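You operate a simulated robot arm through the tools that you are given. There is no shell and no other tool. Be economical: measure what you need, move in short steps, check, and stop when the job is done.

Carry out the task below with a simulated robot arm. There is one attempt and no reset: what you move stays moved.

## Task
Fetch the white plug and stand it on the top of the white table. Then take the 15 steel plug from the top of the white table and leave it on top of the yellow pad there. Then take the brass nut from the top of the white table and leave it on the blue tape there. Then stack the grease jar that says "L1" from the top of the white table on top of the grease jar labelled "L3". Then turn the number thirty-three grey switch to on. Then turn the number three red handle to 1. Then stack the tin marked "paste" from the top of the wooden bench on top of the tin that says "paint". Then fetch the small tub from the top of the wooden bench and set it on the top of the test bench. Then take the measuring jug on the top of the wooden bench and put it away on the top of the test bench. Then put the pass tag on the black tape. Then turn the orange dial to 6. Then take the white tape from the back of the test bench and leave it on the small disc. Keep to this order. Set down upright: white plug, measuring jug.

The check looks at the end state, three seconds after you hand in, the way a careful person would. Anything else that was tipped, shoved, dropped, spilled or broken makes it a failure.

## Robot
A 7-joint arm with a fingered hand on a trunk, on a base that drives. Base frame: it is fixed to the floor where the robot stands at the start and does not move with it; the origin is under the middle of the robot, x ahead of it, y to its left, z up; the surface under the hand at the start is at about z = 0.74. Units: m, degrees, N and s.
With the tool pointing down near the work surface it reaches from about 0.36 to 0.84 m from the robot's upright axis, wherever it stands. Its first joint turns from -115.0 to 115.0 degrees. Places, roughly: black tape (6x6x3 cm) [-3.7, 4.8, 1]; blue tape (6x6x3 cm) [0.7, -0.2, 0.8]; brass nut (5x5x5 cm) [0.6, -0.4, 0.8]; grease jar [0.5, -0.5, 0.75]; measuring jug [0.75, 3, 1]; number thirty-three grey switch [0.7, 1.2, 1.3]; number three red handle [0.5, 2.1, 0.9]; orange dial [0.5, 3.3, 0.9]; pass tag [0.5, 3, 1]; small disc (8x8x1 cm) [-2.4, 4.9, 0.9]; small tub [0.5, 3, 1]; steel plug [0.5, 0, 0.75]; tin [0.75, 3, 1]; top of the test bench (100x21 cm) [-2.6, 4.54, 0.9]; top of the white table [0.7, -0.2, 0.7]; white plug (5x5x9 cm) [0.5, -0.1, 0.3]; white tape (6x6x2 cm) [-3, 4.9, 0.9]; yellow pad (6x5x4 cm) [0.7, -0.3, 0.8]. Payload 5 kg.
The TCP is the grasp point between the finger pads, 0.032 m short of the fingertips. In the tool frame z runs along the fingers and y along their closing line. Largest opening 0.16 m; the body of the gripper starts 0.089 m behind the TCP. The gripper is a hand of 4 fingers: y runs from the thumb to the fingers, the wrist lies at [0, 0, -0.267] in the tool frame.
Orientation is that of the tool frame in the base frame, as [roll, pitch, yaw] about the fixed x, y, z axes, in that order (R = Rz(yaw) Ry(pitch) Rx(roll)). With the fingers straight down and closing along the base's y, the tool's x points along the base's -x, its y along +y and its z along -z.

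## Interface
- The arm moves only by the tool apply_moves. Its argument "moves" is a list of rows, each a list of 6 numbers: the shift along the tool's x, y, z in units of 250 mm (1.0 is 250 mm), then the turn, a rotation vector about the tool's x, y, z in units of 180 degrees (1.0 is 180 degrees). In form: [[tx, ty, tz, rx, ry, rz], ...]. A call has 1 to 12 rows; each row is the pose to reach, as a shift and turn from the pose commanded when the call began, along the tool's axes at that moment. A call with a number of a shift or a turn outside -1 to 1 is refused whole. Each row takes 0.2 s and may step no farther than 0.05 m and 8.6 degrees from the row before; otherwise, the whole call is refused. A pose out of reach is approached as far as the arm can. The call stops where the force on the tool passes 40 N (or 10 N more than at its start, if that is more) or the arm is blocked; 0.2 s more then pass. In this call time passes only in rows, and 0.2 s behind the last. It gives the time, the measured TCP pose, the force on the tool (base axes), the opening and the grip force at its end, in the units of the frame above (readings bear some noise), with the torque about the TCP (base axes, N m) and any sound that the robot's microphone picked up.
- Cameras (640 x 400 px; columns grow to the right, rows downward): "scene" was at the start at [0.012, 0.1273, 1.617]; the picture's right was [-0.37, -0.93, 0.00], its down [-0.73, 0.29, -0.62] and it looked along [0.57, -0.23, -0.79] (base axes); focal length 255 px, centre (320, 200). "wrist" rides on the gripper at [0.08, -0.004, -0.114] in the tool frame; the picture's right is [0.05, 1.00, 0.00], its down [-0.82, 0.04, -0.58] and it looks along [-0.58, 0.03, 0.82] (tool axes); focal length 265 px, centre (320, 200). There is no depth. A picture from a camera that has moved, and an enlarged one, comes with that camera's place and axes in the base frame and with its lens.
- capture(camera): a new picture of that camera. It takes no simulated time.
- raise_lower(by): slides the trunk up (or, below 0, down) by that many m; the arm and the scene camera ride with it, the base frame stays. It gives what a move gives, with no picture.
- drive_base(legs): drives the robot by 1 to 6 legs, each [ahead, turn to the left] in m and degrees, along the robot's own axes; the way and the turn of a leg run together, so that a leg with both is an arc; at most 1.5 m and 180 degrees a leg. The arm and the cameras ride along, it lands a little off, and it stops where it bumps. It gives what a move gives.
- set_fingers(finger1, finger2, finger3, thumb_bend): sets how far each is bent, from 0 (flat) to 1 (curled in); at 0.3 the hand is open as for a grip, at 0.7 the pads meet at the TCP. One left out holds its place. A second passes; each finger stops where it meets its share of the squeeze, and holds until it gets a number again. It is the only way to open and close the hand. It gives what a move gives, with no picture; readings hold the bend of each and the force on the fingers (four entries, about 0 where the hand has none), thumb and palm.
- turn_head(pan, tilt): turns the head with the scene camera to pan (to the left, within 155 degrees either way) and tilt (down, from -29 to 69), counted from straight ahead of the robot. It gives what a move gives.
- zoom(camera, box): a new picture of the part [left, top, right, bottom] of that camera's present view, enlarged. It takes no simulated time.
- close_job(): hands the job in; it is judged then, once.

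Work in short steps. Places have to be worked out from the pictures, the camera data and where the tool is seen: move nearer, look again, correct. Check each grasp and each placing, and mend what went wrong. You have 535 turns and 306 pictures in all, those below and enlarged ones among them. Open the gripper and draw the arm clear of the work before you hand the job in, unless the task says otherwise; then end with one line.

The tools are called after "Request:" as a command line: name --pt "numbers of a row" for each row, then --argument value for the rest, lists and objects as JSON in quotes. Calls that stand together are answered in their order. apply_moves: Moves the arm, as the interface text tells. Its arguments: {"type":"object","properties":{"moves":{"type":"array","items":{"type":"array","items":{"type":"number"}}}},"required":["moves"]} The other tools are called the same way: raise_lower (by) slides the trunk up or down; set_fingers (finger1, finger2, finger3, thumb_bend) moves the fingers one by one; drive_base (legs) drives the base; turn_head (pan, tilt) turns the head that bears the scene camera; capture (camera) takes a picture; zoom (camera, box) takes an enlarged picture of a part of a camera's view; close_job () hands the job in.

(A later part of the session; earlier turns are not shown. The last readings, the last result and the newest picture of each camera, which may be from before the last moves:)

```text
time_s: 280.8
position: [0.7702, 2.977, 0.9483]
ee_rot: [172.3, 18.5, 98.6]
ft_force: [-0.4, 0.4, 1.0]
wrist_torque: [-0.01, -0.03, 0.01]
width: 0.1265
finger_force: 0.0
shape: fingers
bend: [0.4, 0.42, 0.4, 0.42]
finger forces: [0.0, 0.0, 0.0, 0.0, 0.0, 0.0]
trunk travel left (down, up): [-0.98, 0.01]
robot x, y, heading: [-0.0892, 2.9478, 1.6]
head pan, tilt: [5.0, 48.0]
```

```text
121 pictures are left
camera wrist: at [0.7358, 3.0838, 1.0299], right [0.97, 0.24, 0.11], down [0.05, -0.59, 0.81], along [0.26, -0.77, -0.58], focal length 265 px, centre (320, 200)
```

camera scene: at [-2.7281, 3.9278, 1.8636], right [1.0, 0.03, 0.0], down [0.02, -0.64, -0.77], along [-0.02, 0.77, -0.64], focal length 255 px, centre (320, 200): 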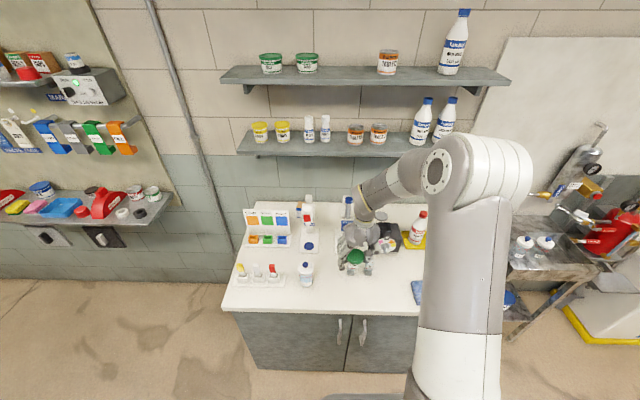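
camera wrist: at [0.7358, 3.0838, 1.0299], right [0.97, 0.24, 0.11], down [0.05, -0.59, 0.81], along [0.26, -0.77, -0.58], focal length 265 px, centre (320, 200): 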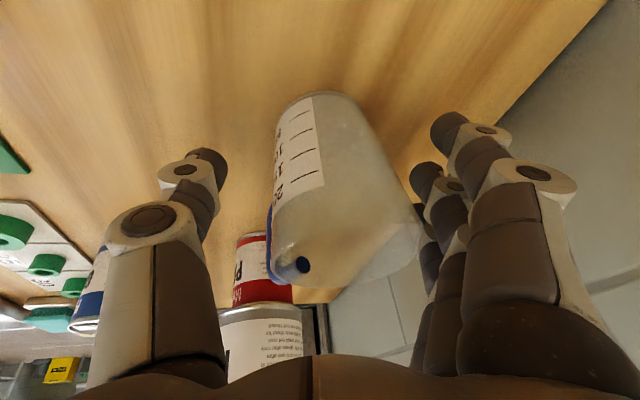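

The handle is now off the thumb's path. I close thumb and middle finger on the jug.

Request:
set_fingers --finger2 0.66 --thumb_bend 0.66

Request:
capture --camera "wrist"

```text
time_s: 281.8
position: [0.7705, 2.9782, 0.9487]
ee_rot: [172.4, 18.5, 98.8]
ft_force: [-1.0, 0.4, -0.3]
wrist_torque: [0.0, -0.01, 0.0]
width: 0.0959
finger_force: 12.2
shape: fingers
bend: [0.4, 0.53, 0.4, 0.62]
finger forces: [0.1, 12.2, 0.0, 0.0, 12.3, 0.1]
trunk travel left (down, up): [-0.98, 0.01]
robot x, y, heading: [-0.0905, 2.9495, 1.5]
head pan, tilt: [5.0, 48.0]
```

```text
120 pictures are left
camera wrist: at [0.7356, 3.0836, 1.0299], right [0.96, 0.24, 0.11], down [0.05, -0.59, 0.81], along [0.26, -0.77, -0.58], focal length 265 px, centre (320, 200)
```

wrist: 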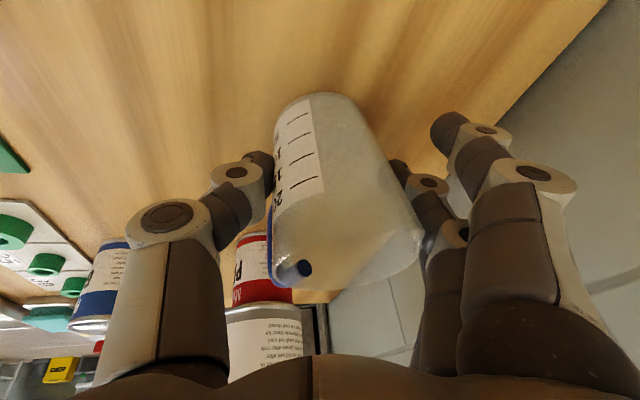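

Gripped at 12 N. I lift straight up.

Request:
apply_moves --pt "-0.03 0.012 -0.09 0 0 0" --pt "-0.085 0.033 -0.25 0 0 0" --pt "-0.14 0.055 -0.41 0 0 0" --pt "-0.19 0.075 -0.564 0 0 0"

Request:
capture --camera "wrist"

Request:
capture --camera "scene"

```text
time_s: 282.8
position: [0.7668, 2.9774, 1.0959]
ee_rot: [172.4, 18.4, 98.8]
ft_force: [0.0, -0.4, -0.9]
wrist_torque: [0.01, -0.03, 0.01]
width: 0.0954
finger_force: 12.1
shape: fingers
bend: [0.4, 0.53, 0.4, 0.62]
finger forces: [0.0, 12.2, 0.0, 0.0, 12.3, 0.1]
trunk travel left (down, up): [-0.98, 0.01]
robot x, y, heading: [-0.092, 2.9472, 1.3]
head pan, tilt: [5.0, 48.0]
```

```text
119 pictures are left
camera wrist: at [0.7317, 3.084, 1.1784], right [0.96, 0.24, 0.11], down [0.06, -0.59, 0.81], along [0.26, -0.77, -0.58], focal length 265 px, centre (320, 200)
```

wrist: 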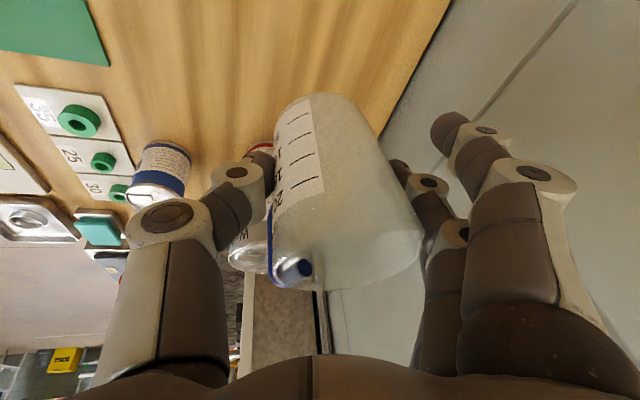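

```text
118 pictures are left
camera scene: at [-0.0764, 3.111, 1.8521], right [0.11, -0.99, 0.0], down [-0.74, -0.08, -0.67], along [0.67, 0.08, -0.74], focal length 255 px, centre (320, 200)
```

scene: 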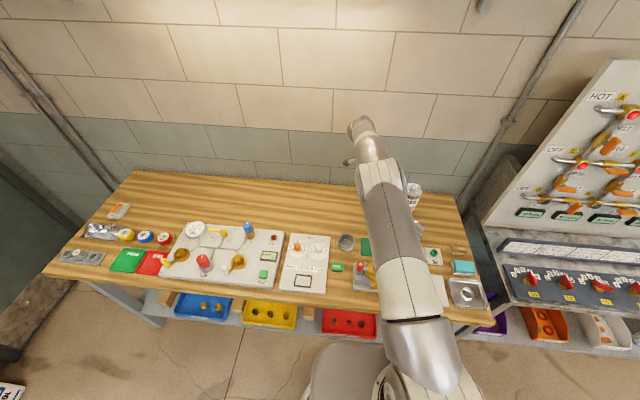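

I draw the arm in with the jug and drive to the test bench again.

Request:
apply_moves --pt "0.024 -0.162 -0.03 0 0 0" --pt "0.048 -0.324 -0.06 0 0 0" --pt "0.072 -0.486 -0.089 0 0 0" --pt "0.097 -0.648 -0.119 0 0 0" --pt "0.121 -0.81 -0.148 0 0 0" --pt "0.145 -0.973 -0.178 0 0 0"

Request:
drive_base --legs '[[-0.5, 0], [0, 151], [1.2, 0], [1.05, 0], [0, -63]]'

Request:
turn_head --pan 0 --tilt 45

Request:
capture --camera "scene"

Request:
capture --camera "wrist"

```text
time_s: 284.2
position: [0.5194, 2.9781, 1.0973]
ee_rot: [172.3, 18.5, 98.6]
ft_force: [0.2, 0.0, 0.1]
wrist_torque: [-0.05, 0.01, 0.01]
width: 0.0953
finger_force: 12.1
shape: fingers
bend: [0.4, 0.53, 0.4, 0.62]
finger forces: [0.0, 11.9, 0.0, 0.0, 12.1, 0.0]
trunk travel left (down, up): [-0.98, 0.01]
robot x, y, heading: [-0.0915, 2.9501, 1.4]
head pan, tilt: [5.0, 48.0]
```

```text
time_s: 305.7
position: [-2.8315, 4.639, 1.0947]
ee_rot: [172.5, 17.9, -147.2]
ft_force: [-1.8, -3.1, 0.9]
wrist_torque: [0.1, 0.02, 0.18]
width: 0.0945
finger_force: 12.5
shape: fingers
bend: [0.4, 0.53, 0.4, 0.62]
finger forces: [0.0, 11.0, 2.7, 0.0, 11.8, 0.1]
trunk travel left (down, up): [-0.98, 0.01]
robot x, y, heading: [-2.5553, 4.0896, 114.3]
head pan, tilt: [5.0, 48.0]
stopped in leg 5: the force on the tool passed its limit at 63 N (the readings are from after the stop); the commanded pose is now the measured one
```

```text
time_s: 306.4
position: [-2.8311, 4.6388, 1.0945]
ee_rot: [172.5, 17.9, -147.1]
ft_force: [-3.3, -2.4, 0.5]
wrist_torque: [0.05, 0.05, 0.22]
width: 0.0945
finger_force: 13.2
shape: fingers
bend: [0.4, 0.53, 0.4, 0.62]
finger forces: [0.1, 10.9, 3.4, 0.1, 11.8, 0.0]
trunk travel left (down, up): [-0.98, 0.01]
robot x, y, heading: [-2.5503, 4.0906, 114.3]
head pan, tilt: [0.0, 45.0]
```

```text
117 pictures are left
camera scene: at [-2.704, 4.0442, 1.8562], right [0.91, 0.41, 0.0], down [0.29, -0.64, -0.71], along [-0.29, 0.64, -0.71], focal length 255 px, centre (320, 200)
```

scene: 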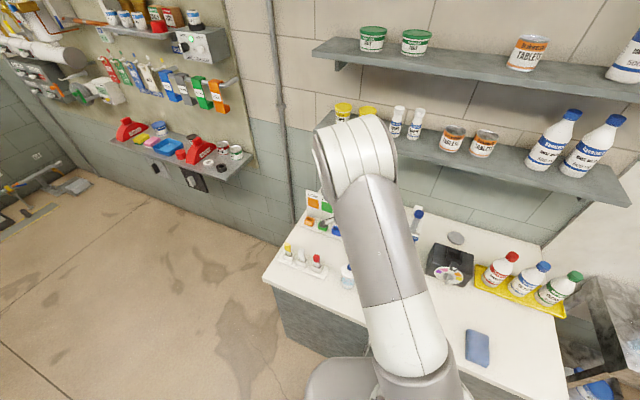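

```text
116 pictures are left
camera wrist: at [-2.9127, 4.5618, 1.1776], right [-0.61, 0.78, 0.11], down [0.52, 0.3, 0.8], along [0.59, 0.55, -0.59], focal length 265 px, centre (320, 200)
```

wrist: 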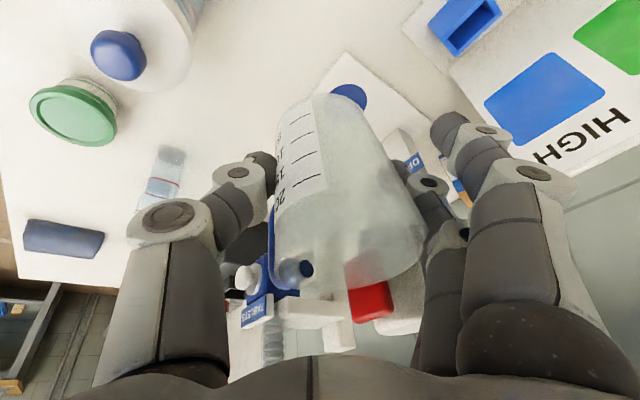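

The robot came closer than planned, and the hand touched something while turning. I look before moving.

Request:
zoom --camera "wrist" --box '[220, 80, 520, 380]'

```text
1.33 times, centred on (370, 230) of wrist
camera zoom: at [-2.9127, 4.5618, 1.1776], right [-0.61, 0.78, 0.11], down [0.52, 0.3, 0.8], along [0.59, 0.55, -0.59], focal length 354 px, centre (253, 160)
```

zoom: 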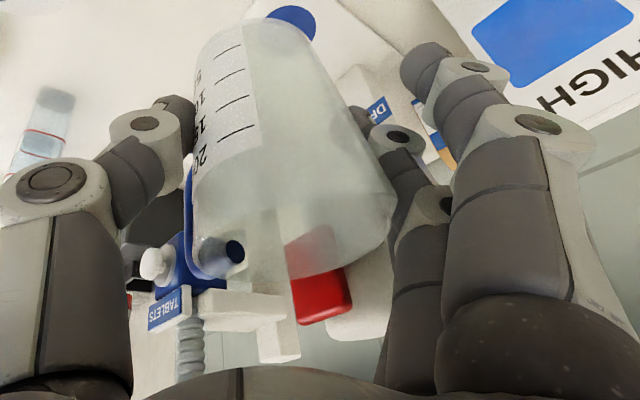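

Finger 3 is against the tall white dispenser at the back, pushing the hand to -x/-y. I draw the hand back that way.

Request:
apply_moves --pt "0.117 -0.096 -0.079 0 0 0" --pt "0.235 -0.192 -0.158 0 0 0" --pt "0.352 -0.288 -0.237 0 0 0"

Request:
capture --camera "wrist"

Request:
zoom --camera "scene" --box '[260, 150, 560, 350]'

```text
time_s: 307.2
position: [-2.8706, 4.5161, 1.1159]
ee_rot: [172.3, 17.9, -147.1]
ft_force: [-0.1, -1.1, 0.4]
wrist_torque: [0.02, 0.03, 0.02]
width: 0.0947
finger_force: 11.6
shape: fingers
bend: [0.4, 0.53, 0.4, 0.62]
finger forces: [0.0, 11.3, 0.1, 0.1, 11.4, 0.0]
trunk travel left (down, up): [-0.98, 0.01]
robot x, y, heading: [-2.5534, 4.0915, 113.9]
head pan, tilt: [0.0, 45.0]
```

```text
114 pictures are left
camera wrist: at [-2.953, 4.4392, 1.1983], right [-0.61, 0.78, 0.11], down [0.52, 0.29, 0.8], along [0.59, 0.55, -0.59], focal length 265 px, centre (320, 200)
```

wrist: 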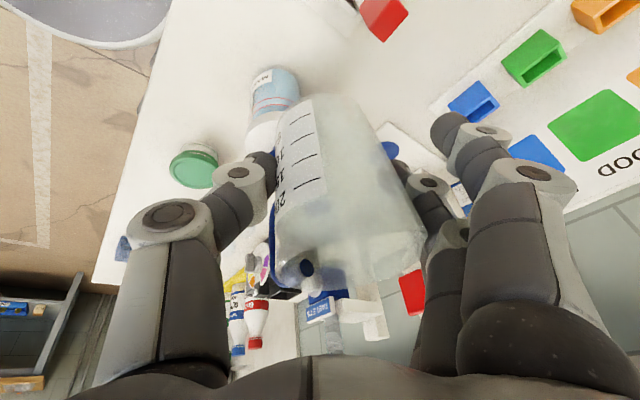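

```text
2.00 times, centred on (410, 250) of scene
camera zoom: at [-2.704, 4.042, 1.8562], right [0.91, 0.41, 0.0], down [0.29, -0.64, -0.71], along [-0.29, 0.65, -0.71], focal length 510 px, centre (140, 100)
```

zoom: 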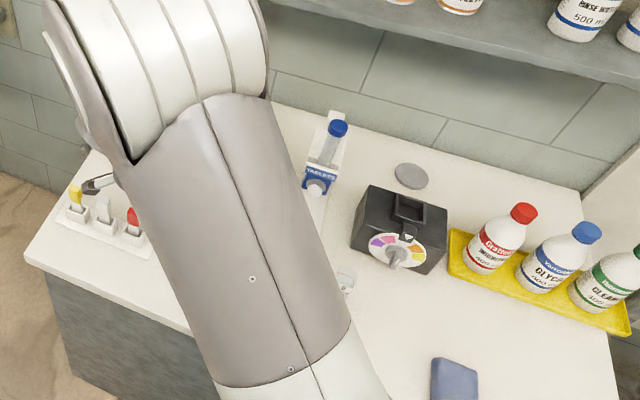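

Contact cleared. I reverse 0.2 m and finish the turn to face the bench squarely.

Request:
drive_base --legs '[[-0.2, 0], [0, -24]]'

Request:
turn_head --pan 10 --tilt 40

Request:
capture --camera "scene"

Request:
zoom --camera "scene" --box '[260, 190, 460, 320]'

```text
time_s: 310.0
position: [-2.5833, 4.4297, 1.1144]
ee_rot: [172.4, 17.8, -171.5]
ft_force: [1.2, -0.1, -1.0]
wrist_torque: [-0.04, 0.02, 0.0]
width: 0.0945
finger_force: 10.6
shape: fingers
bend: [0.4, 0.53, 0.4, 0.62]
finger forces: [0.0, 11.1, 0.1, 0.0, 11.3, 0.1]
trunk travel left (down, up): [-0.98, 0.01]
robot x, y, heading: [-2.4684, 3.9033, 89.5]
head pan, tilt: [0.0, 45.0]
```

```text
time_s: 310.7
position: [-2.5848, 4.429, 1.1152]
ee_rot: [172.4, 17.8, -171.6]
ft_force: [-1.2, 0.8, -0.2]
wrist_torque: [0.01, 0.03, -0.01]
width: 0.0944
finger_force: 11.6
shape: fingers
bend: [0.4, 0.53, 0.4, 0.62]
finger forces: [0.0, 11.1, 0.0, 0.1, 11.2, 0.0]
trunk travel left (down, up): [-0.98, 0.01]
robot x, y, heading: [-2.4748, 3.9074, 89.8]
head pan, tilt: [10.0, 40.0]
```

```text
112 pictures are left
camera scene: at [-2.6414, 3.9313, 1.8635], right [0.99, 0.17, 0.0], down [0.11, -0.63, -0.77], along [-0.13, 0.75, -0.64], focal length 255 px, centre (320, 200)
```

scene: 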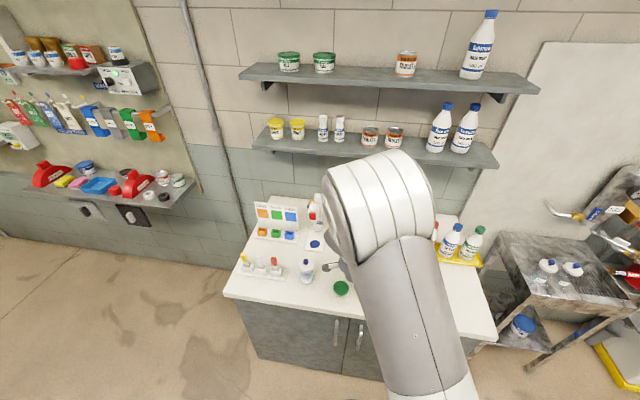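

```text
3.08 times, centred on (360, 255) of scene
camera zoom: at [-2.6414, 3.9313, 1.8635], right [0.99, 0.17, 0.0], down [0.11, -0.63, -0.77], along [-0.13, 0.75, -0.64], focal length 785 px, centre (197, 31)
```

zoom: 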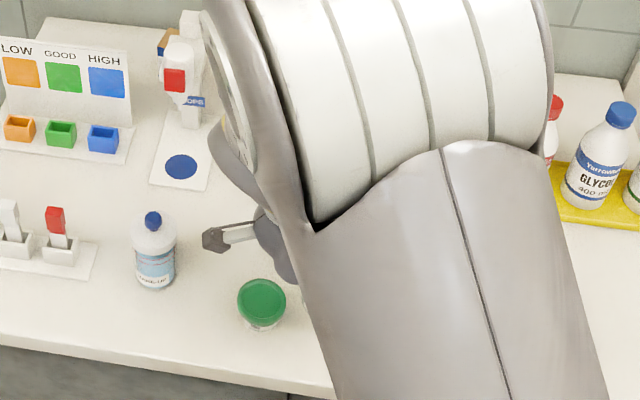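

Nothing looks disturbed. The free spot for the jug is (-2.457, 4.478), clear of the vials, tub and cloth, with its handle toward +x. I move there at height, then down.

Request:
apply_moves --pt "-0.17 0.032 0.059 0 0 0" --pt "-0.34 0.064 0.119 0 0 0" --pt "-0.509 0.096 0.178 0 0 0" --pt "-0.46 0.076 0.33 0 0 0" --pt "-0.405 0.053 0.498 0 0 0"

Request:
capture --camera "wrist"

Request:
turn_head --pan -10 --tilt 45

Request:
capture --camera "scene"

```text
time_s: 311.9
position: [-2.4582, 4.4809, 1.0295]
ee_rot: [172.4, 17.7, -171.6]
ft_force: [-0.3, -0.6, -0.5]
wrist_torque: [-0.03, 0.08, 0.02]
width: 0.0943
finger_force: 11.1
shape: fingers
bend: [0.4, 0.53, 0.4, 0.62]
finger forces: [0.0, 11.2, 0.0, 0.0, 11.3, 0.0]
trunk travel left (down, up): [-0.98, 0.01]
robot x, y, heading: [-2.4728, 3.9076, 89.8]
head pan, tilt: [10.0, 40.0]
```

```text
110 pictures are left
camera wrist: at [-2.5629, 4.4451, 1.1128], right [-0.23, 0.97, 0.11], down [0.6, 0.05, 0.8], along [0.77, 0.25, -0.59], focal length 265 px, centre (320, 200)
```

wrist: 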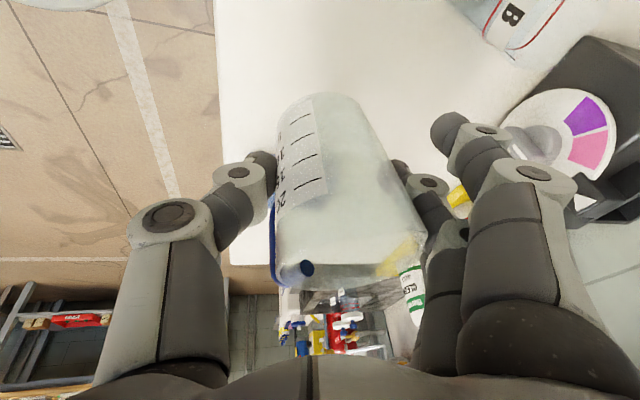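

```text
time_s: 312.8
position: [-2.4587, 4.4801, 1.0303]
ee_rot: [172.5, 17.8, -171.5]
ft_force: [0.3, -0.1, -0.4]
wrist_torque: [-0.01, 0.02, -0.06]
width: 0.0942
finger_force: 10.7
shape: fingers
bend: [0.4, 0.53, 0.4, 0.62]
finger forces: [0.0, 11.1, 0.0, 0.0, 11.3, 0.0]
trunk travel left (down, up): [-0.98, 0.01]
robot x, y, heading: [-2.4713, 3.9069, 89.9]
head pan, tilt: [-10.0, 45.0]
```

```text
109 pictures are left
camera scene: at [-2.6124, 3.9279, 1.8563], right [0.98, -0.18, 0.0], down [-0.12, -0.7, -0.71], along [0.12, 0.7, -0.71], focal length 255 px, centre (320, 200)
```

scene: 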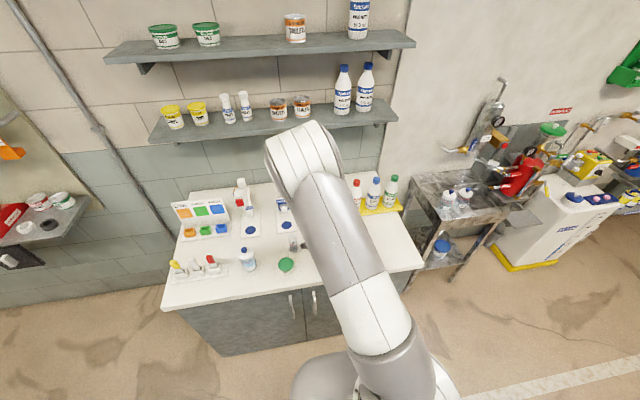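

The jug's base is over (-2.455, 4.49), inside the front edge. I lower it.

Request:
apply_moves --pt "0.034 -0.014 0.104 0 0 0" --pt "0.067 -0.028 0.207 0 0 0"

Request:
apply_moves --pt "0.005 -0.002 0.015 0 0 0" --pt "0.0085 -0.0035 0.0264 0 0 0"

Request:
capture --camera "wrist"

```text
time_s: 313.4
position: [-2.4557, 4.4786, 0.9733]
ee_rot: [172.5, 18.0, -171.5]
ft_force: [-0.5, 0.4, -1.0]
wrist_torque: [-0.01, 0.02, 0.0]
width: 0.0943
finger_force: 10.9
shape: fingers
bend: [0.4, 0.53, 0.4, 0.62]
finger forces: [0.0, 11.2, 0.0, 0.0, 11.4, 0.0]
trunk travel left (down, up): [-0.98, 0.01]
robot x, y, heading: [-2.4755, 3.9096, 89.8]
head pan, tilt: [-10.0, 45.0]
```

```text
time_s: 314.0
position: [-2.4563, 4.4793, 0.968]
ee_rot: [172.3, 17.8, -171.5]
ft_force: [0.1, 0.3, -1.3]
wrist_torque: [-0.01, 0.0, -0.02]
width: 0.0943
finger_force: 10.7
shape: fingers
bend: [0.4, 0.53, 0.4, 0.62]
finger forces: [0.0, 11.2, 0.0, 0.1, 11.3, 0.1]
trunk travel left (down, up): [-0.98, 0.01]
robot x, y, heading: [-2.4699, 3.9067, 89.8]
head pan, tilt: [-10.0, 45.0]
```

```text
108 pictures are left
camera wrist: at [-2.5616, 4.4421, 1.0507], right [-0.23, 0.97, 0.11], down [0.6, 0.05, 0.8], along [0.77, 0.25, -0.59], focal length 265 px, centre (320, 200)
```

wrist: 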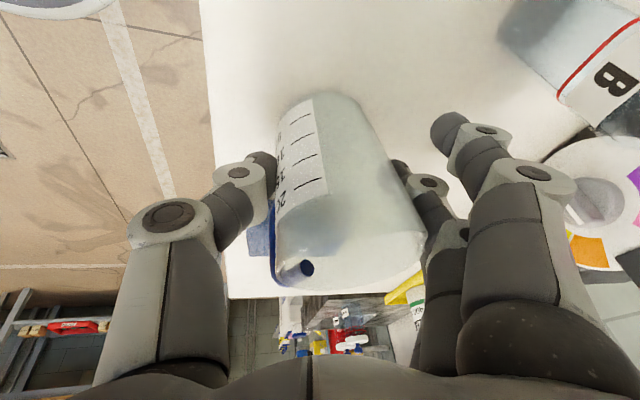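

I continue down a few millimetres to contact.

Request:
apply_moves --pt "0.0024 -0.001 0.0075 0 0 0" --pt "0.0037 -0.0015 0.0113 0 0 0"

Request:
apply_moves --pt "0.0024 -0.001 0.0075 0 0 0" --pt "0.0037 -0.0015 0.0113 0 0 0"

Request:
apply_moves --pt "0.0012 -0.0005 0.0038 0 0 0" --pt "0.0024 -0.001 0.0075 0 0 0"

```text
time_s: 314.6
position: [-2.4563, 4.4773, 0.9645]
ee_rot: [172.3, 17.9, -171.5]
ft_force: [-1.3, -1.0, 6.4]
wrist_torque: [0.3, 0.0, 0.01]
width: 0.094
finger_force: 11.1
shape: fingers
bend: [0.4, 0.53, 0.4, 0.62]
finger forces: [0.0, 11.1, 0.1, 0.0, 11.6, 0.1]
trunk travel left (down, up): [-0.98, 0.01]
robot x, y, heading: [-2.4714, 3.9061, 89.8]
head pan, tilt: [-10.0, 45.0]
```

```text
time_s: 315.2
position: [-2.4565, 4.4775, 0.9633]
ee_rot: [172.3, 17.9, -171.6]
ft_force: [-1.3, -2.1, 16.6]
wrist_torque: [-0.01, -0.12, 0.03]
width: 0.093
finger_force: 13.3
shape: fingers
bend: [0.4, 0.53, 0.4, 0.63]
finger forces: [0.0, 11.9, 0.1, 0.1, 14.5, 0.0]
trunk travel left (down, up): [-0.98, 0.01]
robot x, y, heading: [-2.471, 3.9063, 89.9]
head pan, tilt: [-10.0, 45.0]
```

```text
time_s: 315.8
position: [-2.456, 4.4756, 0.9607]
ee_rot: [172.3, 17.8, -171.7]
ft_force: [0.4, -3.5, 16.8]
wrist_torque: [-0.01, -0.16, 0.02]
width: 0.0928
finger_force: 12.7
shape: fingers
bend: [0.4, 0.53, 0.4, 0.64]
finger forces: [0.0, 11.8, 0.0, 0.0, 14.6, 0.1]
trunk travel left (down, up): [-0.98, 0.01]
robot x, y, heading: [-2.4706, 3.9094, 90.0]
head pan, tilt: [-10.0, 45.0]
```

The jug is seated. I release finger and thumb and look.

Request:
set_fingers --finger2 0.42 --thumb_bend 0.42

Request:
capture --camera "wrist"

```text
time_s: 316.8
position: [-2.4563, 4.4771, 0.9592]
ee_rot: [172.4, 17.7, -171.5]
ft_force: [-0.1, 0.7, -0.1]
wrist_torque: [0.01, -0.02, -0.03]
width: 0.1264
finger_force: 0.0
shape: fingers
bend: [0.4, 0.42, 0.4, 0.42]
finger forces: [0.0, 0.0, 0.0, 0.0, 0.0, 0.0]
trunk travel left (down, up): [-0.98, 0.01]
robot x, y, heading: [-2.4708, 3.9084, 90.0]
head pan, tilt: [-10.0, 45.0]
```

```text
107 pictures are left
camera wrist: at [-2.5617, 4.4411, 1.0426], right [-0.23, 0.97, 0.11], down [0.6, 0.05, 0.8], along [0.77, 0.25, -0.59], focal length 265 px, centre (320, 200)
```

wrist: 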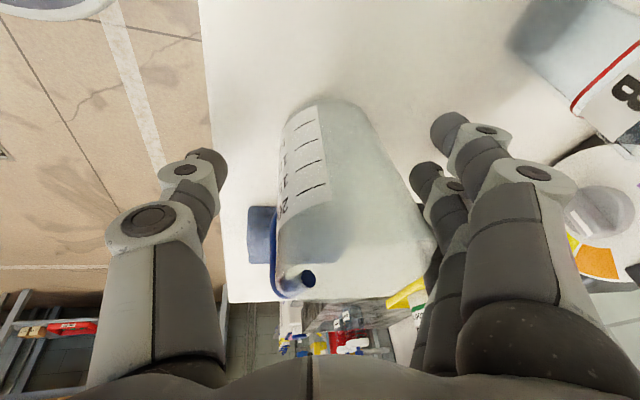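

The jug stands free. I rise straight up.

Request:
apply_moves --pt "-0.04 0.016 -0.12 0 0 0" --pt "-0.095 0.039 -0.29 0 0 0" --pt "-0.15 0.062 -0.46 0 0 0" --pt "-0.195 0.081 -0.603 0 0 0"

Request:
capture --camera "wrist"

```text
time_s: 317.8
position: [-2.456, 4.4757, 1.1202]
ee_rot: [172.4, 17.8, -171.6]
ft_force: [0.8, -0.8, 0.4]
wrist_torque: [0.05, 0.02, -0.02]
width: 0.1267
finger_force: 0.0
shape: fingers
bend: [0.4, 0.42, 0.4, 0.42]
finger forces: [0.1, 0.0, 0.0, 0.0, 0.0, 0.1]
trunk travel left (down, up): [-0.98, 0.01]
robot x, y, heading: [-2.4724, 3.9052, 89.7]
head pan, tilt: [-10.0, 45.0]
```

```text
106 pictures are left
camera wrist: at [-2.5612, 4.4395, 1.2017], right [-0.23, 0.97, 0.11], down [0.6, 0.05, 0.8], along [0.77, 0.25, -0.59], focal length 265 px, centre (320, 200)
```

wrist: 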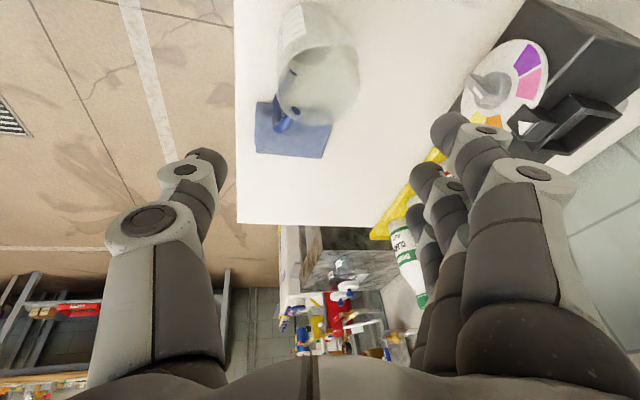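

The jug stands upright by the cloth. I unwind the hand's orientation stepwise while drawing back.

Request:
apply_moves --pt "0 0 -0.02 0 0 -0.04" --pt "0 0 -0.04 0 0 -0.08" --pt "0 0 -0.06 0 0 -0.12"

Request:
apply_moves --pt "0 0 0 0 0.037 0" --pt "0 0 0 0 0.074 0" --pt "0 0 0 0 0.111 0"

Request:
apply_moves --pt "0 0 0 0 0 -0.042" --pt "0 0 0 0 0 -0.084" --pt "0 0 0 0 0 -0.126" --pt "0 0 0 0 0 -0.168" --pt "0 0 0 0 0 -0.21" --pt "0 0 0 0 0 -0.252" --pt "0 0 0 0 0 -0.294" --pt "0 0 0 0 0 -0.333"

Request:
turn_head --pan 10 --tilt 35

Request:
capture --camera "scene"

```text
time_s: 318.6
position: [-2.4602, 4.4739, 1.1341]
ee_rot: [179.6, 19.3, -148.7]
ft_force: [-0.6, -0.1, -0.6]
wrist_torque: [0.02, -0.01, 0.01]
width: 0.1264
finger_force: 0.0
shape: fingers
bend: [0.4, 0.42, 0.4, 0.42]
finger forces: [0.0, 0.0, 0.1, 0.1, 0.0, 0.0]
trunk travel left (down, up): [-0.98, 0.01]
robot x, y, heading: [-2.4698, 3.9108, 89.5]
head pan, tilt: [-10.0, 45.0]
```

```text
time_s: 319.4
position: [-2.4587, 4.4758, 1.1342]
ee_rot: [179.8, -0.7, -148.7]
ft_force: [0.8, 0.4, 0.9]
wrist_torque: [0.01, 0.04, -0.01]
width: 0.1268
finger_force: 0.1
shape: fingers
bend: [0.4, 0.42, 0.4, 0.42]
finger forces: [0.0, 0.0, 0.0, 0.0, 0.1, 0.0]
trunk travel left (down, up): [-0.98, 0.01]
robot x, y, heading: [-2.4706, 3.9094, 89.7]
head pan, tilt: [-10.0, 45.0]
```

```text
time_s: 321.2
position: [-2.4607, 4.475, 1.1328]
ee_rot: [179.3, -0.1, -88.8]
ft_force: [0.4, 0.4, 0.0]
wrist_torque: [-0.01, 0.06, -0.01]
width: 0.1267
finger_force: 0.0
shape: fingers
bend: [0.4, 0.42, 0.4, 0.42]
finger forces: [0.0, 0.0, 0.1, 0.0, 0.0, 0.0]
trunk travel left (down, up): [-0.98, 0.01]
robot x, y, heading: [-2.471, 3.9055, 89.7]
head pan, tilt: [-10.0, 45.0]
```

```text
time_s: 322.0
position: [-2.4607, 4.4752, 1.1345]
ee_rot: [179.3, 0.0, -88.8]
ft_force: [0.3, -0.8, -0.4]
wrist_torque: [-0.01, -0.03, 0.01]
width: 0.127
finger_force: 0.1
shape: fingers
bend: [0.4, 0.42, 0.4, 0.42]
finger forces: [0.0, 0.0, 0.1, 0.0, 0.0, 0.1]
trunk travel left (down, up): [-0.98, 0.01]
robot x, y, heading: [-2.4711, 3.911, 90.0]
head pan, tilt: [10.0, 35.0]
```

```text
105 pictures are left
camera scene: at [-2.6415, 3.9343, 1.8711], right [0.99, 0.17, 0.0], down [0.1, -0.57, -0.82], along [-0.14, 0.81, -0.57], focal length 255 px, centre (320, 200)
```

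scene: 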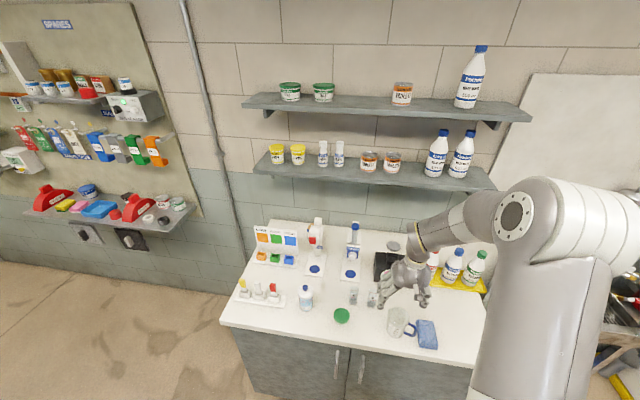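

Good view. I zoom on the bench (to check what I touched and find the white tape) and on the wall shelf with the black tape.

Request:
zoom --camera "scene" --box '[225, 205, 445, 345]'

Request:
zoom --camera "scene" --box '[10, 160, 210, 260]'

```text
2.86 times, centred on (335, 275) of scene
camera zoom: at [-2.6415, 3.9343, 1.8711], right [0.99, 0.17, 0.0], down [0.1, -0.57, -0.82], along [-0.14, 0.81, -0.57], focal length 729 px, centre (277, -14)
```

zoom: 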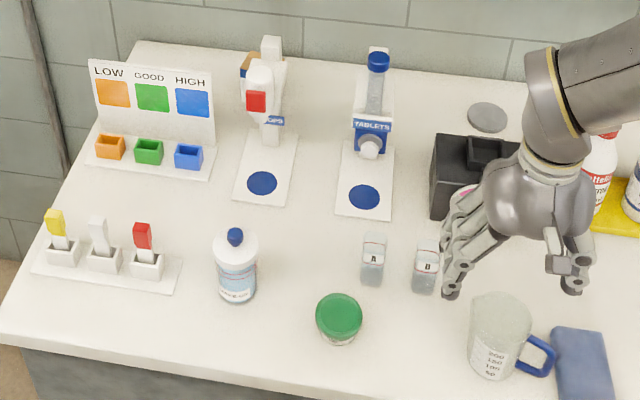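

```text
3.20 times, centred on (110, 210) of scene
camera zoom: at [-2.6415, 3.9343, 1.8711], right [0.99, 0.17, 0.0], down [0.1, -0.57, -0.82], along [-0.14, 0.81, -0.57], focal length 816 px, centre (992, 168)
```

zoom: 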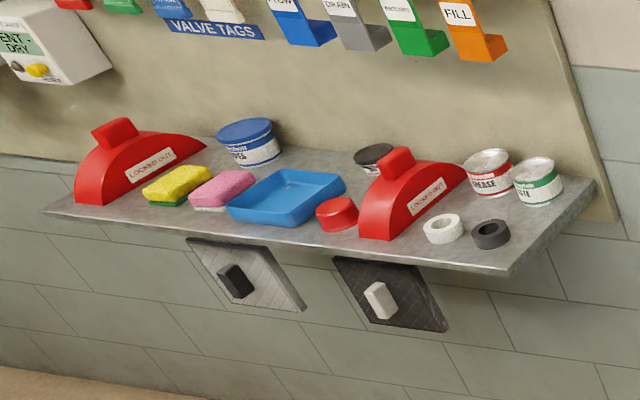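

Black tape is on the wall shelf beside a white roll. The bench items look undisturbed. I drive back to the wooden bench for the PASS tag at about (0.42, 3.096).

Request:
drive_base --legs '[[0, 67], [-1.04, 0], [-1.04, 0], [0, -157], [0.33, 0]]'

Request:
turn_head --pan 5 --tilt 50

Request:
capture --camera "wrist"

Request:
capture --camera "scene"

```text
time_s: 343.5
position: [0.3478, 3.0125, 1.1336]
ee_rot: [179.3, -0.1, -178.9]
ft_force: [0.6, 0.6, 0.3]
wrist_torque: [0.02, 0.01, 0.01]
width: 0.1265
finger_force: 0.1
shape: fingers
bend: [0.4, 0.42, 0.4, 0.42]
finger forces: [0.0, 0.0, 0.0, 0.0, 0.1, 0.1]
trunk travel left (down, up): [-0.98, 0.01]
robot x, y, heading: [-0.219, 3.0254, -0.2]
head pan, tilt: [10.0, 35.0]
```

```text
time_s: 344.3
position: [0.3472, 3.0126, 1.1354]
ee_rot: [179.2, -0.1, -178.9]
ft_force: [-0.1, -0.1, 0.0]
wrist_torque: [0.0, 0.01, 0.02]
width: 0.127
finger_force: 0.0
shape: fingers
bend: [0.4, 0.42, 0.4, 0.42]
finger forces: [0.0, 0.1, 0.0, 0.0, 0.0, 0.0]
trunk travel left (down, up): [-0.98, 0.01]
robot x, y, heading: [-0.2183, 3.0225, -0.3]
head pan, tilt: [5.0, 50.0]
```

```text
102 pictures are left
camera wrist: at [0.2686, 3.0036, 1.2489], right [-0.07, 1.0, 0.01], down [0.82, 0.05, 0.58], along [0.57, 0.05, -0.82], focal length 265 px, centre (320, 200)
```

wrist: 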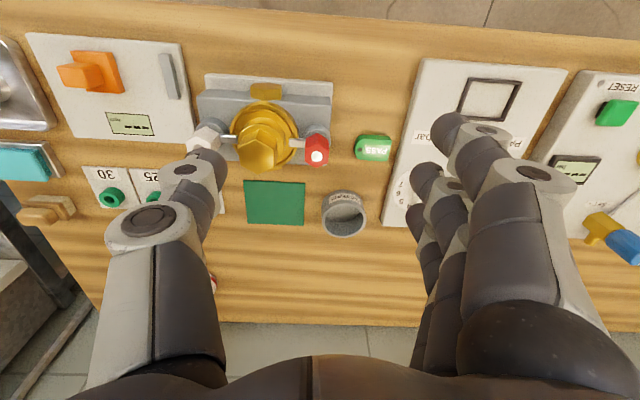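

```text
101 pictures are left
camera scene: at [-0.1998, 3.1863, 1.8495], right [0.08, -1.0, 0.0], down [-0.76, -0.06, -0.64], along [0.64, 0.05, -0.77], focal length 255 px, centre (320, 200)
```

scene: 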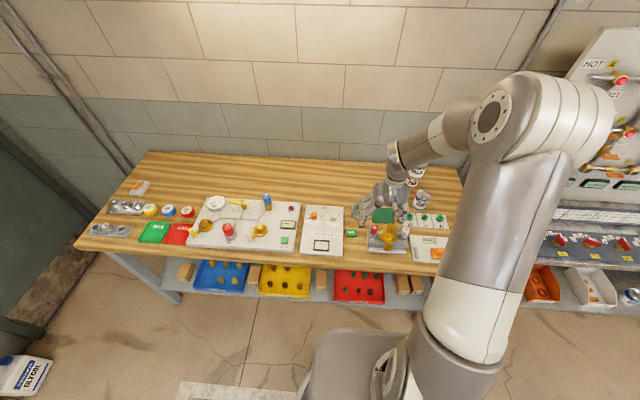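

The tag is at (0.417, 3.094), between the burner block and the dial plate. I turn the hand 90° to grip it across x and move above it.

Request:
apply_moves --pt "-0.026 0.029 0.03 0 0 0.046" --pt "-0.052 0.058 0.07 0 0 0.092" --pt "-0.078 0.088 0.11 0 0 0.138" --pt "-0.104 0.117 0.15 0 0 0.184" --pt "-0.13 0.146 0.2 0 0 0.23" --pt "-0.157 0.176 0.25 0 0 0.276" --pt "-0.183 0.205 0.3 0 0 0.322" --pt "-0.209 0.234 0.36 0 0 0.368" --pt "-0.235 0.263 0.42 0 0 0.414" --pt "-0.261 0.293 0.48 0 0 0.46" --pt "-0.287 0.322 0.5 0 0 0.5"

Request:
set_fingers --finger1 0.5 --finger2 0.52 --finger3 0.5 --thumb_bend 0.52

Request:
capture --camera "wrist"

Request:
zoom --camera "scene" --box '[290, 190, 418, 270]'

```text
time_s: 346.7
position: [0.4182, 3.0964, 1.0088]
ee_rot: [-180.0, -0.6, 91.0]
ft_force: [-0.1, 0.3, 0.0]
wrist_torque: [-0.04, 0.01, 0.01]
width: 0.1267
finger_force: 0.1
shape: fingers
bend: [0.4, 0.42, 0.4, 0.42]
finger forces: [0.0, 0.0, 0.0, 0.0, 0.0, 0.0]
trunk travel left (down, up): [-0.98, 0.01]
robot x, y, heading: [-0.219, 3.0269, -0.6]
head pan, tilt: [5.0, 50.0]
```

```text
time_s: 347.7
position: [0.4164, 3.0955, 1.0096]
ee_rot: [-179.9, -0.8, 91.1]
ft_force: [0.3, 0.4, -0.6]
wrist_torque: [-0.05, -0.03, 0.0]
width: 0.0883
finger_force: 0.1
shape: fingers
bend: [0.5, 0.52, 0.5, 0.52]
finger forces: [0.0, 0.1, 0.1, 0.0, 0.0, 0.0]
trunk travel left (down, up): [-0.98, 0.01]
robot x, y, heading: [-0.2176, 3.0242, -0.5]
head pan, tilt: [5.0, 50.0]
```

```text
100 pictures are left
camera wrist: at [0.4131, 3.1737, 1.1249], right [1.0, 0.07, 0.0], down [0.06, -0.82, 0.57], along [0.04, -0.57, -0.82], focal length 265 px, centre (320, 200)
```

wrist: 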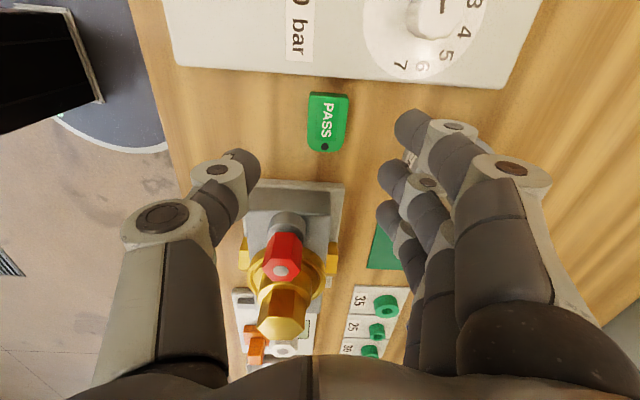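

```text
5.00 times, centred on (354, 230) of scene
camera zoom: at [-0.1998, 3.1863, 1.8494], right [0.08, -1.0, 0.0], down [-0.76, -0.06, -0.64], along [0.64, 0.05, -0.77], focal length 1275 px, centre (150, 50)
```

zoom: 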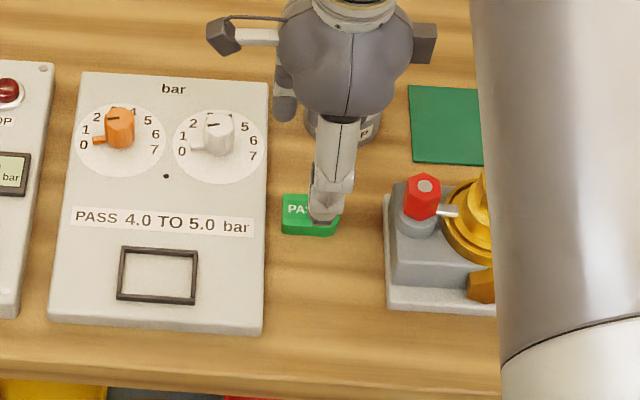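

Finger 1 would land on the dial plate's edge, so I curl finger 1 in out of the way and check.

Request:
set_fingers --finger1 1.0

Request:
capture --camera "wrist"

```text
time_s: 348.7
position: [0.4177, 3.0961, 1.0094]
ee_rot: [-179.9, -0.7, 91.1]
ft_force: [0.3, -0.2, 0.0]
wrist_torque: [-0.01, -0.01, 0.03]
width: 0.0604
finger_force: 0.0
shape: fingers
bend: [1.0, 0.52, 0.5, 0.52]
finger forces: [0.0, 0.1, 0.1, 0.0, 0.1, 0.1]
trunk travel left (down, up): [-0.98, 0.01]
robot x, y, heading: [-0.2205, 3.0237, -0.4]
head pan, tilt: [5.0, 50.0]
```

```text
98 pictures are left
camera wrist: at [0.4131, 3.1737, 1.1249], right [1.0, 0.07, 0.0], down [0.06, -0.82, 0.57], along [0.04, -0.57, -0.82], focal length 265 px, centre (320, 200)
```

wrist: 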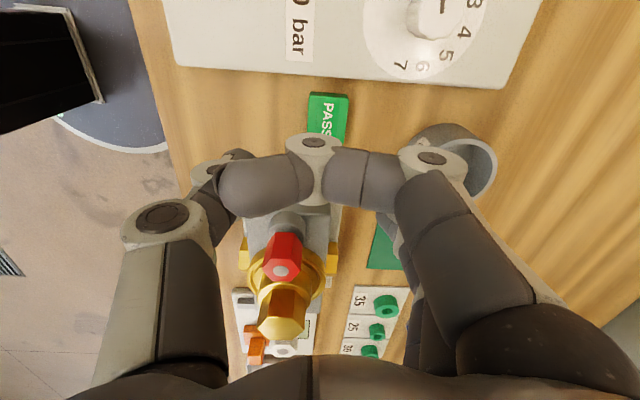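

The curled finger lies above TCP level, clear of the tag. I descend to z 0.93.

Request:
apply_moves --pt "0.004 0.026 0.11 0 0 0" --pt "0.004 0.026 0.22 0 0 0" --pt "0.004 0.026 0.318 0 0 0"

Request:
capture --camera "wrist"

Request:
zoom --camera "scene" --box '[290, 190, 418, 270]'

```text
time_s: 349.5
position: [0.4235, 3.0982, 0.9312]
ee_rot: [-179.9, -0.8, 91.0]
ft_force: [0.6, -0.1, -0.4]
wrist_torque: [-0.02, 0.03, -0.01]
width: 0.0607
finger_force: 0.0
shape: fingers
bend: [1.0, 0.52, 0.5, 0.52]
finger forces: [0.0, 0.1, 0.0, 0.0, 0.0, 0.1]
trunk travel left (down, up): [-0.98, 0.01]
robot x, y, heading: [-0.2177, 3.0249, -0.3]
head pan, tilt: [5.0, 50.0]
```

```text
97 pictures are left
camera wrist: at [0.4206, 3.1761, 1.0448], right [1.0, 0.07, 0.0], down [0.06, -0.82, 0.57], along [0.04, -0.57, -0.82], focal length 265 px, centre (320, 200)
```

wrist: 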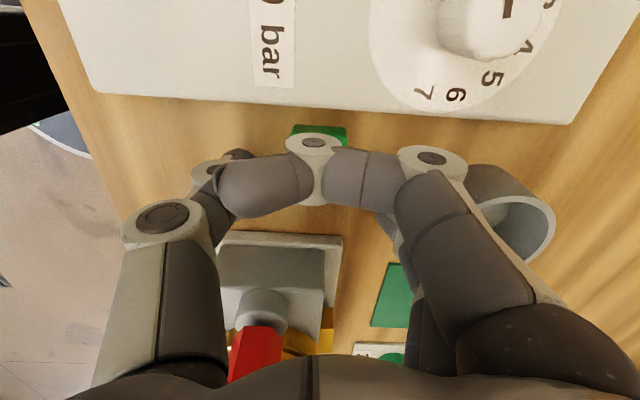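

```text
5.00 times, centred on (354, 230) of scene
camera zoom: at [-0.1987, 3.1867, 1.8494], right [0.08, -1.0, 0.0], down [-0.76, -0.06, -0.64], along [0.64, 0.05, -0.77], focal length 1275 px, centre (150, 50)
```

zoom: 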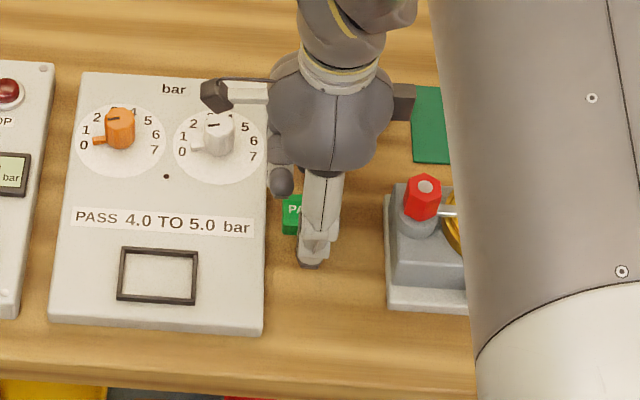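

I lower further until the tips nearly touch the bench, then close thumb and middle finger.

Request:
apply_moves --pt "0 0 0.012 0 0 0" --pt "0 0 0.024 0 0 0"

Request:
set_fingers --finger2 0.72 --thumb_bend 0.72

```text
time_s: 350.1
position: [0.4231, 3.097, 0.9246]
ee_rot: [-179.9, -0.6, 91.1]
ft_force: [0.0, -0.5, -0.6]
wrist_torque: [0.03, 0.03, -0.02]
width: 0.0605
finger_force: 0.1
shape: fingers
bend: [1.0, 0.52, 0.5, 0.52]
finger forces: [0.0, 0.1, 0.1, 0.0, 0.0, 0.0]
trunk travel left (down, up): [-0.98, 0.01]
robot x, y, heading: [-0.221, 3.0248, -0.3]
head pan, tilt: [5.0, 50.0]
```

```text
time_s: 351.1
position: [0.4237, 3.0968, 0.9242]
ee_rot: [-179.9, -0.6, 91.1]
ft_force: [0.1, 0.4, 0.8]
wrist_torque: [0.01, -0.01, 0.02]
width: 0.0516
finger_force: 9.8
shape: fingers
bend: [1.0, 0.62, 0.5, 0.68]
finger forces: [0.0, 9.7, 0.1, 0.0, 10.8, 0.0]
trunk travel left (down, up): [-0.98, 0.01]
robot x, y, heading: [-0.2157, 3.025, -0.5]
head pan, tilt: [5.0, 50.0]
```

Gripped at 10 N. I lift 10 cm and look.

Request:
apply_moves --pt "0 0 -0.06 0 0 0" --pt "0 0 -0.2 0 0 0" --pt "0 0 -0.4 0 0 0" --pt "0 0 -0.6 0 0 0"

Request:
capture --camera "wrist"

Request:
zoom --camera "scene" --box '[290, 170, 418, 250]'

```text
time_s: 352.1
position: [0.4243, 3.0943, 1.0776]
ee_rot: [-179.9, -0.7, 91.1]
ft_force: [-0.7, -0.7, -0.5]
wrist_torque: [-0.01, -0.06, -0.02]
width: 0.0498
finger_force: 0.0
shape: fingers
bend: [1.0, 0.7, 0.5, 0.71]
finger forces: [0.1, 0.1, 0.0, 0.0, 0.0, 0.0]
trunk travel left (down, up): [-0.98, 0.01]
robot x, y, heading: [-0.2185, 3.0233, -0.4]
head pan, tilt: [5.0, 50.0]
```

```text
95 pictures are left
camera wrist: at [0.42, 3.1727, 1.1925], right [1.0, 0.07, 0.0], down [0.06, -0.82, 0.57], along [0.04, -0.57, -0.82], focal length 265 px, centre (320, 200)
```

wrist: 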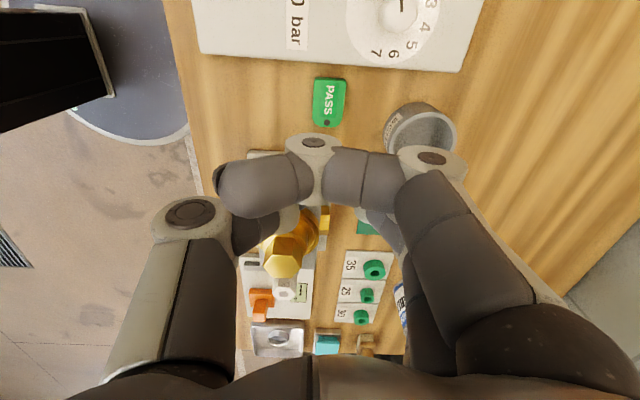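

```text
5.00 times, centred on (354, 210) of scene
camera zoom: at [-0.2016, 3.1863, 1.8493], right [0.08, -1.0, 0.0], down [-0.76, -0.06, -0.64], along [0.64, 0.05, -0.77], focal length 1275 px, centre (150, 150)
```

zoom: 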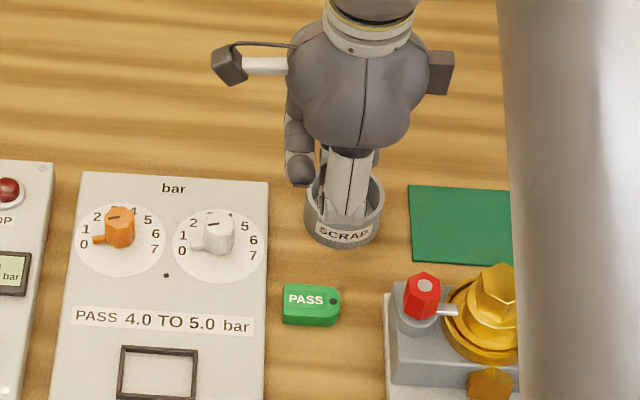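

It slipped out; the tag is at about (0.431, 3.094) and fine. I reopen and go lower, until the tips touch the bench.

Request:
set_fingers --finger2 0.55 --thumb_bend 0.55

Request:
apply_moves --pt "0 0.028 0.15 0 0 0" --pt "0 0.028 0.3 0 0 0" --pt "0 0.028 0.45 0 0 0" --pt "0 0.028 0.6 0 0 0"

Request:
apply_moves --pt "0 0 0.008 0 0 0" --pt "0 0 0.016 0 0 0"

Request:
apply_moves --pt "0 0 0.008 0 0 0" --pt "0 0 0.012 0 0 0"

```text
time_s: 353.1
position: [0.4261, 3.0956, 1.0765]
ee_rot: [-180.0, -0.7, 91.1]
ft_force: [0.7, 0.4, -0.1]
wrist_torque: [0.0, 0.01, 0.06]
width: 0.0584
finger_force: 0.1
shape: fingers
bend: [1.0, 0.55, 0.5, 0.55]
finger forces: [0.0, 0.0, 0.0, 0.0, 0.1, 0.0]
trunk travel left (down, up): [-0.98, 0.01]
robot x, y, heading: [-0.2215, 3.0262, -0.5]
head pan, tilt: [5.0, 50.0]
```

```text
time_s: 354.1
position: [0.4314, 3.0954, 0.9242]
ee_rot: [-179.9, -0.7, 91.0]
ft_force: [0.4, 0.1, 0.0]
wrist_torque: [-0.01, -0.01, 0.01]
width: 0.0583
finger_force: 0.0
shape: fingers
bend: [1.0, 0.55, 0.5, 0.55]
finger forces: [0.1, 0.0, 0.0, 0.1, 0.0, 0.1]
trunk travel left (down, up): [-0.98, 0.01]
robot x, y, heading: [-0.2217, 3.0222, -0.4]
head pan, tilt: [5.0, 50.0]
```

```text
time_s: 354.7
position: [0.4315, 3.0976, 0.9216]
ee_rot: [-179.9, -0.7, 91.2]
ft_force: [0.3, 0.3, 0.2]
wrist_torque: [-0.02, 0.0, 0.02]
width: 0.0583
finger_force: 0.1
shape: fingers
bend: [1.0, 0.55, 0.5, 0.55]
finger forces: [0.0, 0.0, 0.0, 0.0, 0.0, 0.1]
trunk travel left (down, up): [-0.98, 0.01]
robot x, y, heading: [-0.2185, 3.0224, -0.3]
head pan, tilt: [5.0, 50.0]
```

```text
time_s: 355.3
position: [0.4316, 3.0969, 0.9214]
ee_rot: [180.0, -0.7, 91.1]
ft_force: [-0.3, -1.9, 22.5]
wrist_torque: [-0.37, 0.6, 0.0]
width: 0.0587
finger_force: 11.4
shape: fingers
bend: [1.0, 0.55, 0.5, 0.55]
finger forces: [0.0, 0.0, 4.6, 0.0, 17.6, 0.0]
trunk travel left (down, up): [-0.98, 0.01]
robot x, y, heading: [-0.2188, 3.0224, -0.3]
head pan, tilt: [5.0, 50.0]
```

The tips touch the bench at z≈0.919. I ease up 1 mm and close.

Request:
apply_moves --pt "0 0 -0.006 0 0 0"

Request:
set_fingers --finger2 0.75 --thumb_bend 0.75

Request:
apply_moves --pt "0 0 -0.03 0 0 0" --pt "0 0 -0.08 0 0 0" --pt "0 0 -0.16 0 0 0"

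```text
time_s: 355.7
position: [0.4299, 3.0965, 0.9212]
ee_rot: [-180.0, -0.7, 91.1]
ft_force: [1.4, -2.5, 18.5]
wrist_torque: [-0.41, 0.25, 0.02]
width: 0.0584
finger_force: 8.8
shape: fingers
bend: [1.0, 0.55, 0.5, 0.55]
finger forces: [0.0, 0.0, 5.8, 0.0, 12.4, 0.0]
trunk travel left (down, up): [-0.98, 0.01]
robot x, y, heading: [-0.2191, 3.0236, -0.3]
head pan, tilt: [5.0, 50.0]
```

```text
time_s: 356.7
position: [0.4298, 3.0982, 0.9206]
ee_rot: [-180.0, -0.6, 91.1]
ft_force: [0.2, -3.4, 14.3]
wrist_torque: [-0.66, -0.84, -0.21]
width: 0.0502
finger_force: 20.7
shape: fingers
bend: [1.0, 0.6, 0.51, 0.69]
finger forces: [0.1, 13.7, 14.2, 0.1, 13.8, 0.1]
trunk travel left (down, up): [-0.98, 0.01]
robot x, y, heading: [-0.2197, 3.0235, -0.3]
head pan, tilt: [5.0, 50.0]
```

```text
time_s: 357.5
position: [0.4295, 3.0973, 0.9592]
ee_rot: [-179.9, -0.8, 91.2]
ft_force: [-0.3, 0.3, 0.3]
wrist_torque: [0.03, 0.02, 0.01]
width: 0.0505
finger_force: 13.4
shape: fingers
bend: [1.0, 0.6, 0.5, 0.69]
finger forces: [0.0, 13.5, 0.0, 0.0, 13.7, 0.0]
trunk travel left (down, up): [-0.98, 0.01]
robot x, y, heading: [-0.2208, 3.0247, -0.2]
head pan, tilt: [5.0, 50.0]
```

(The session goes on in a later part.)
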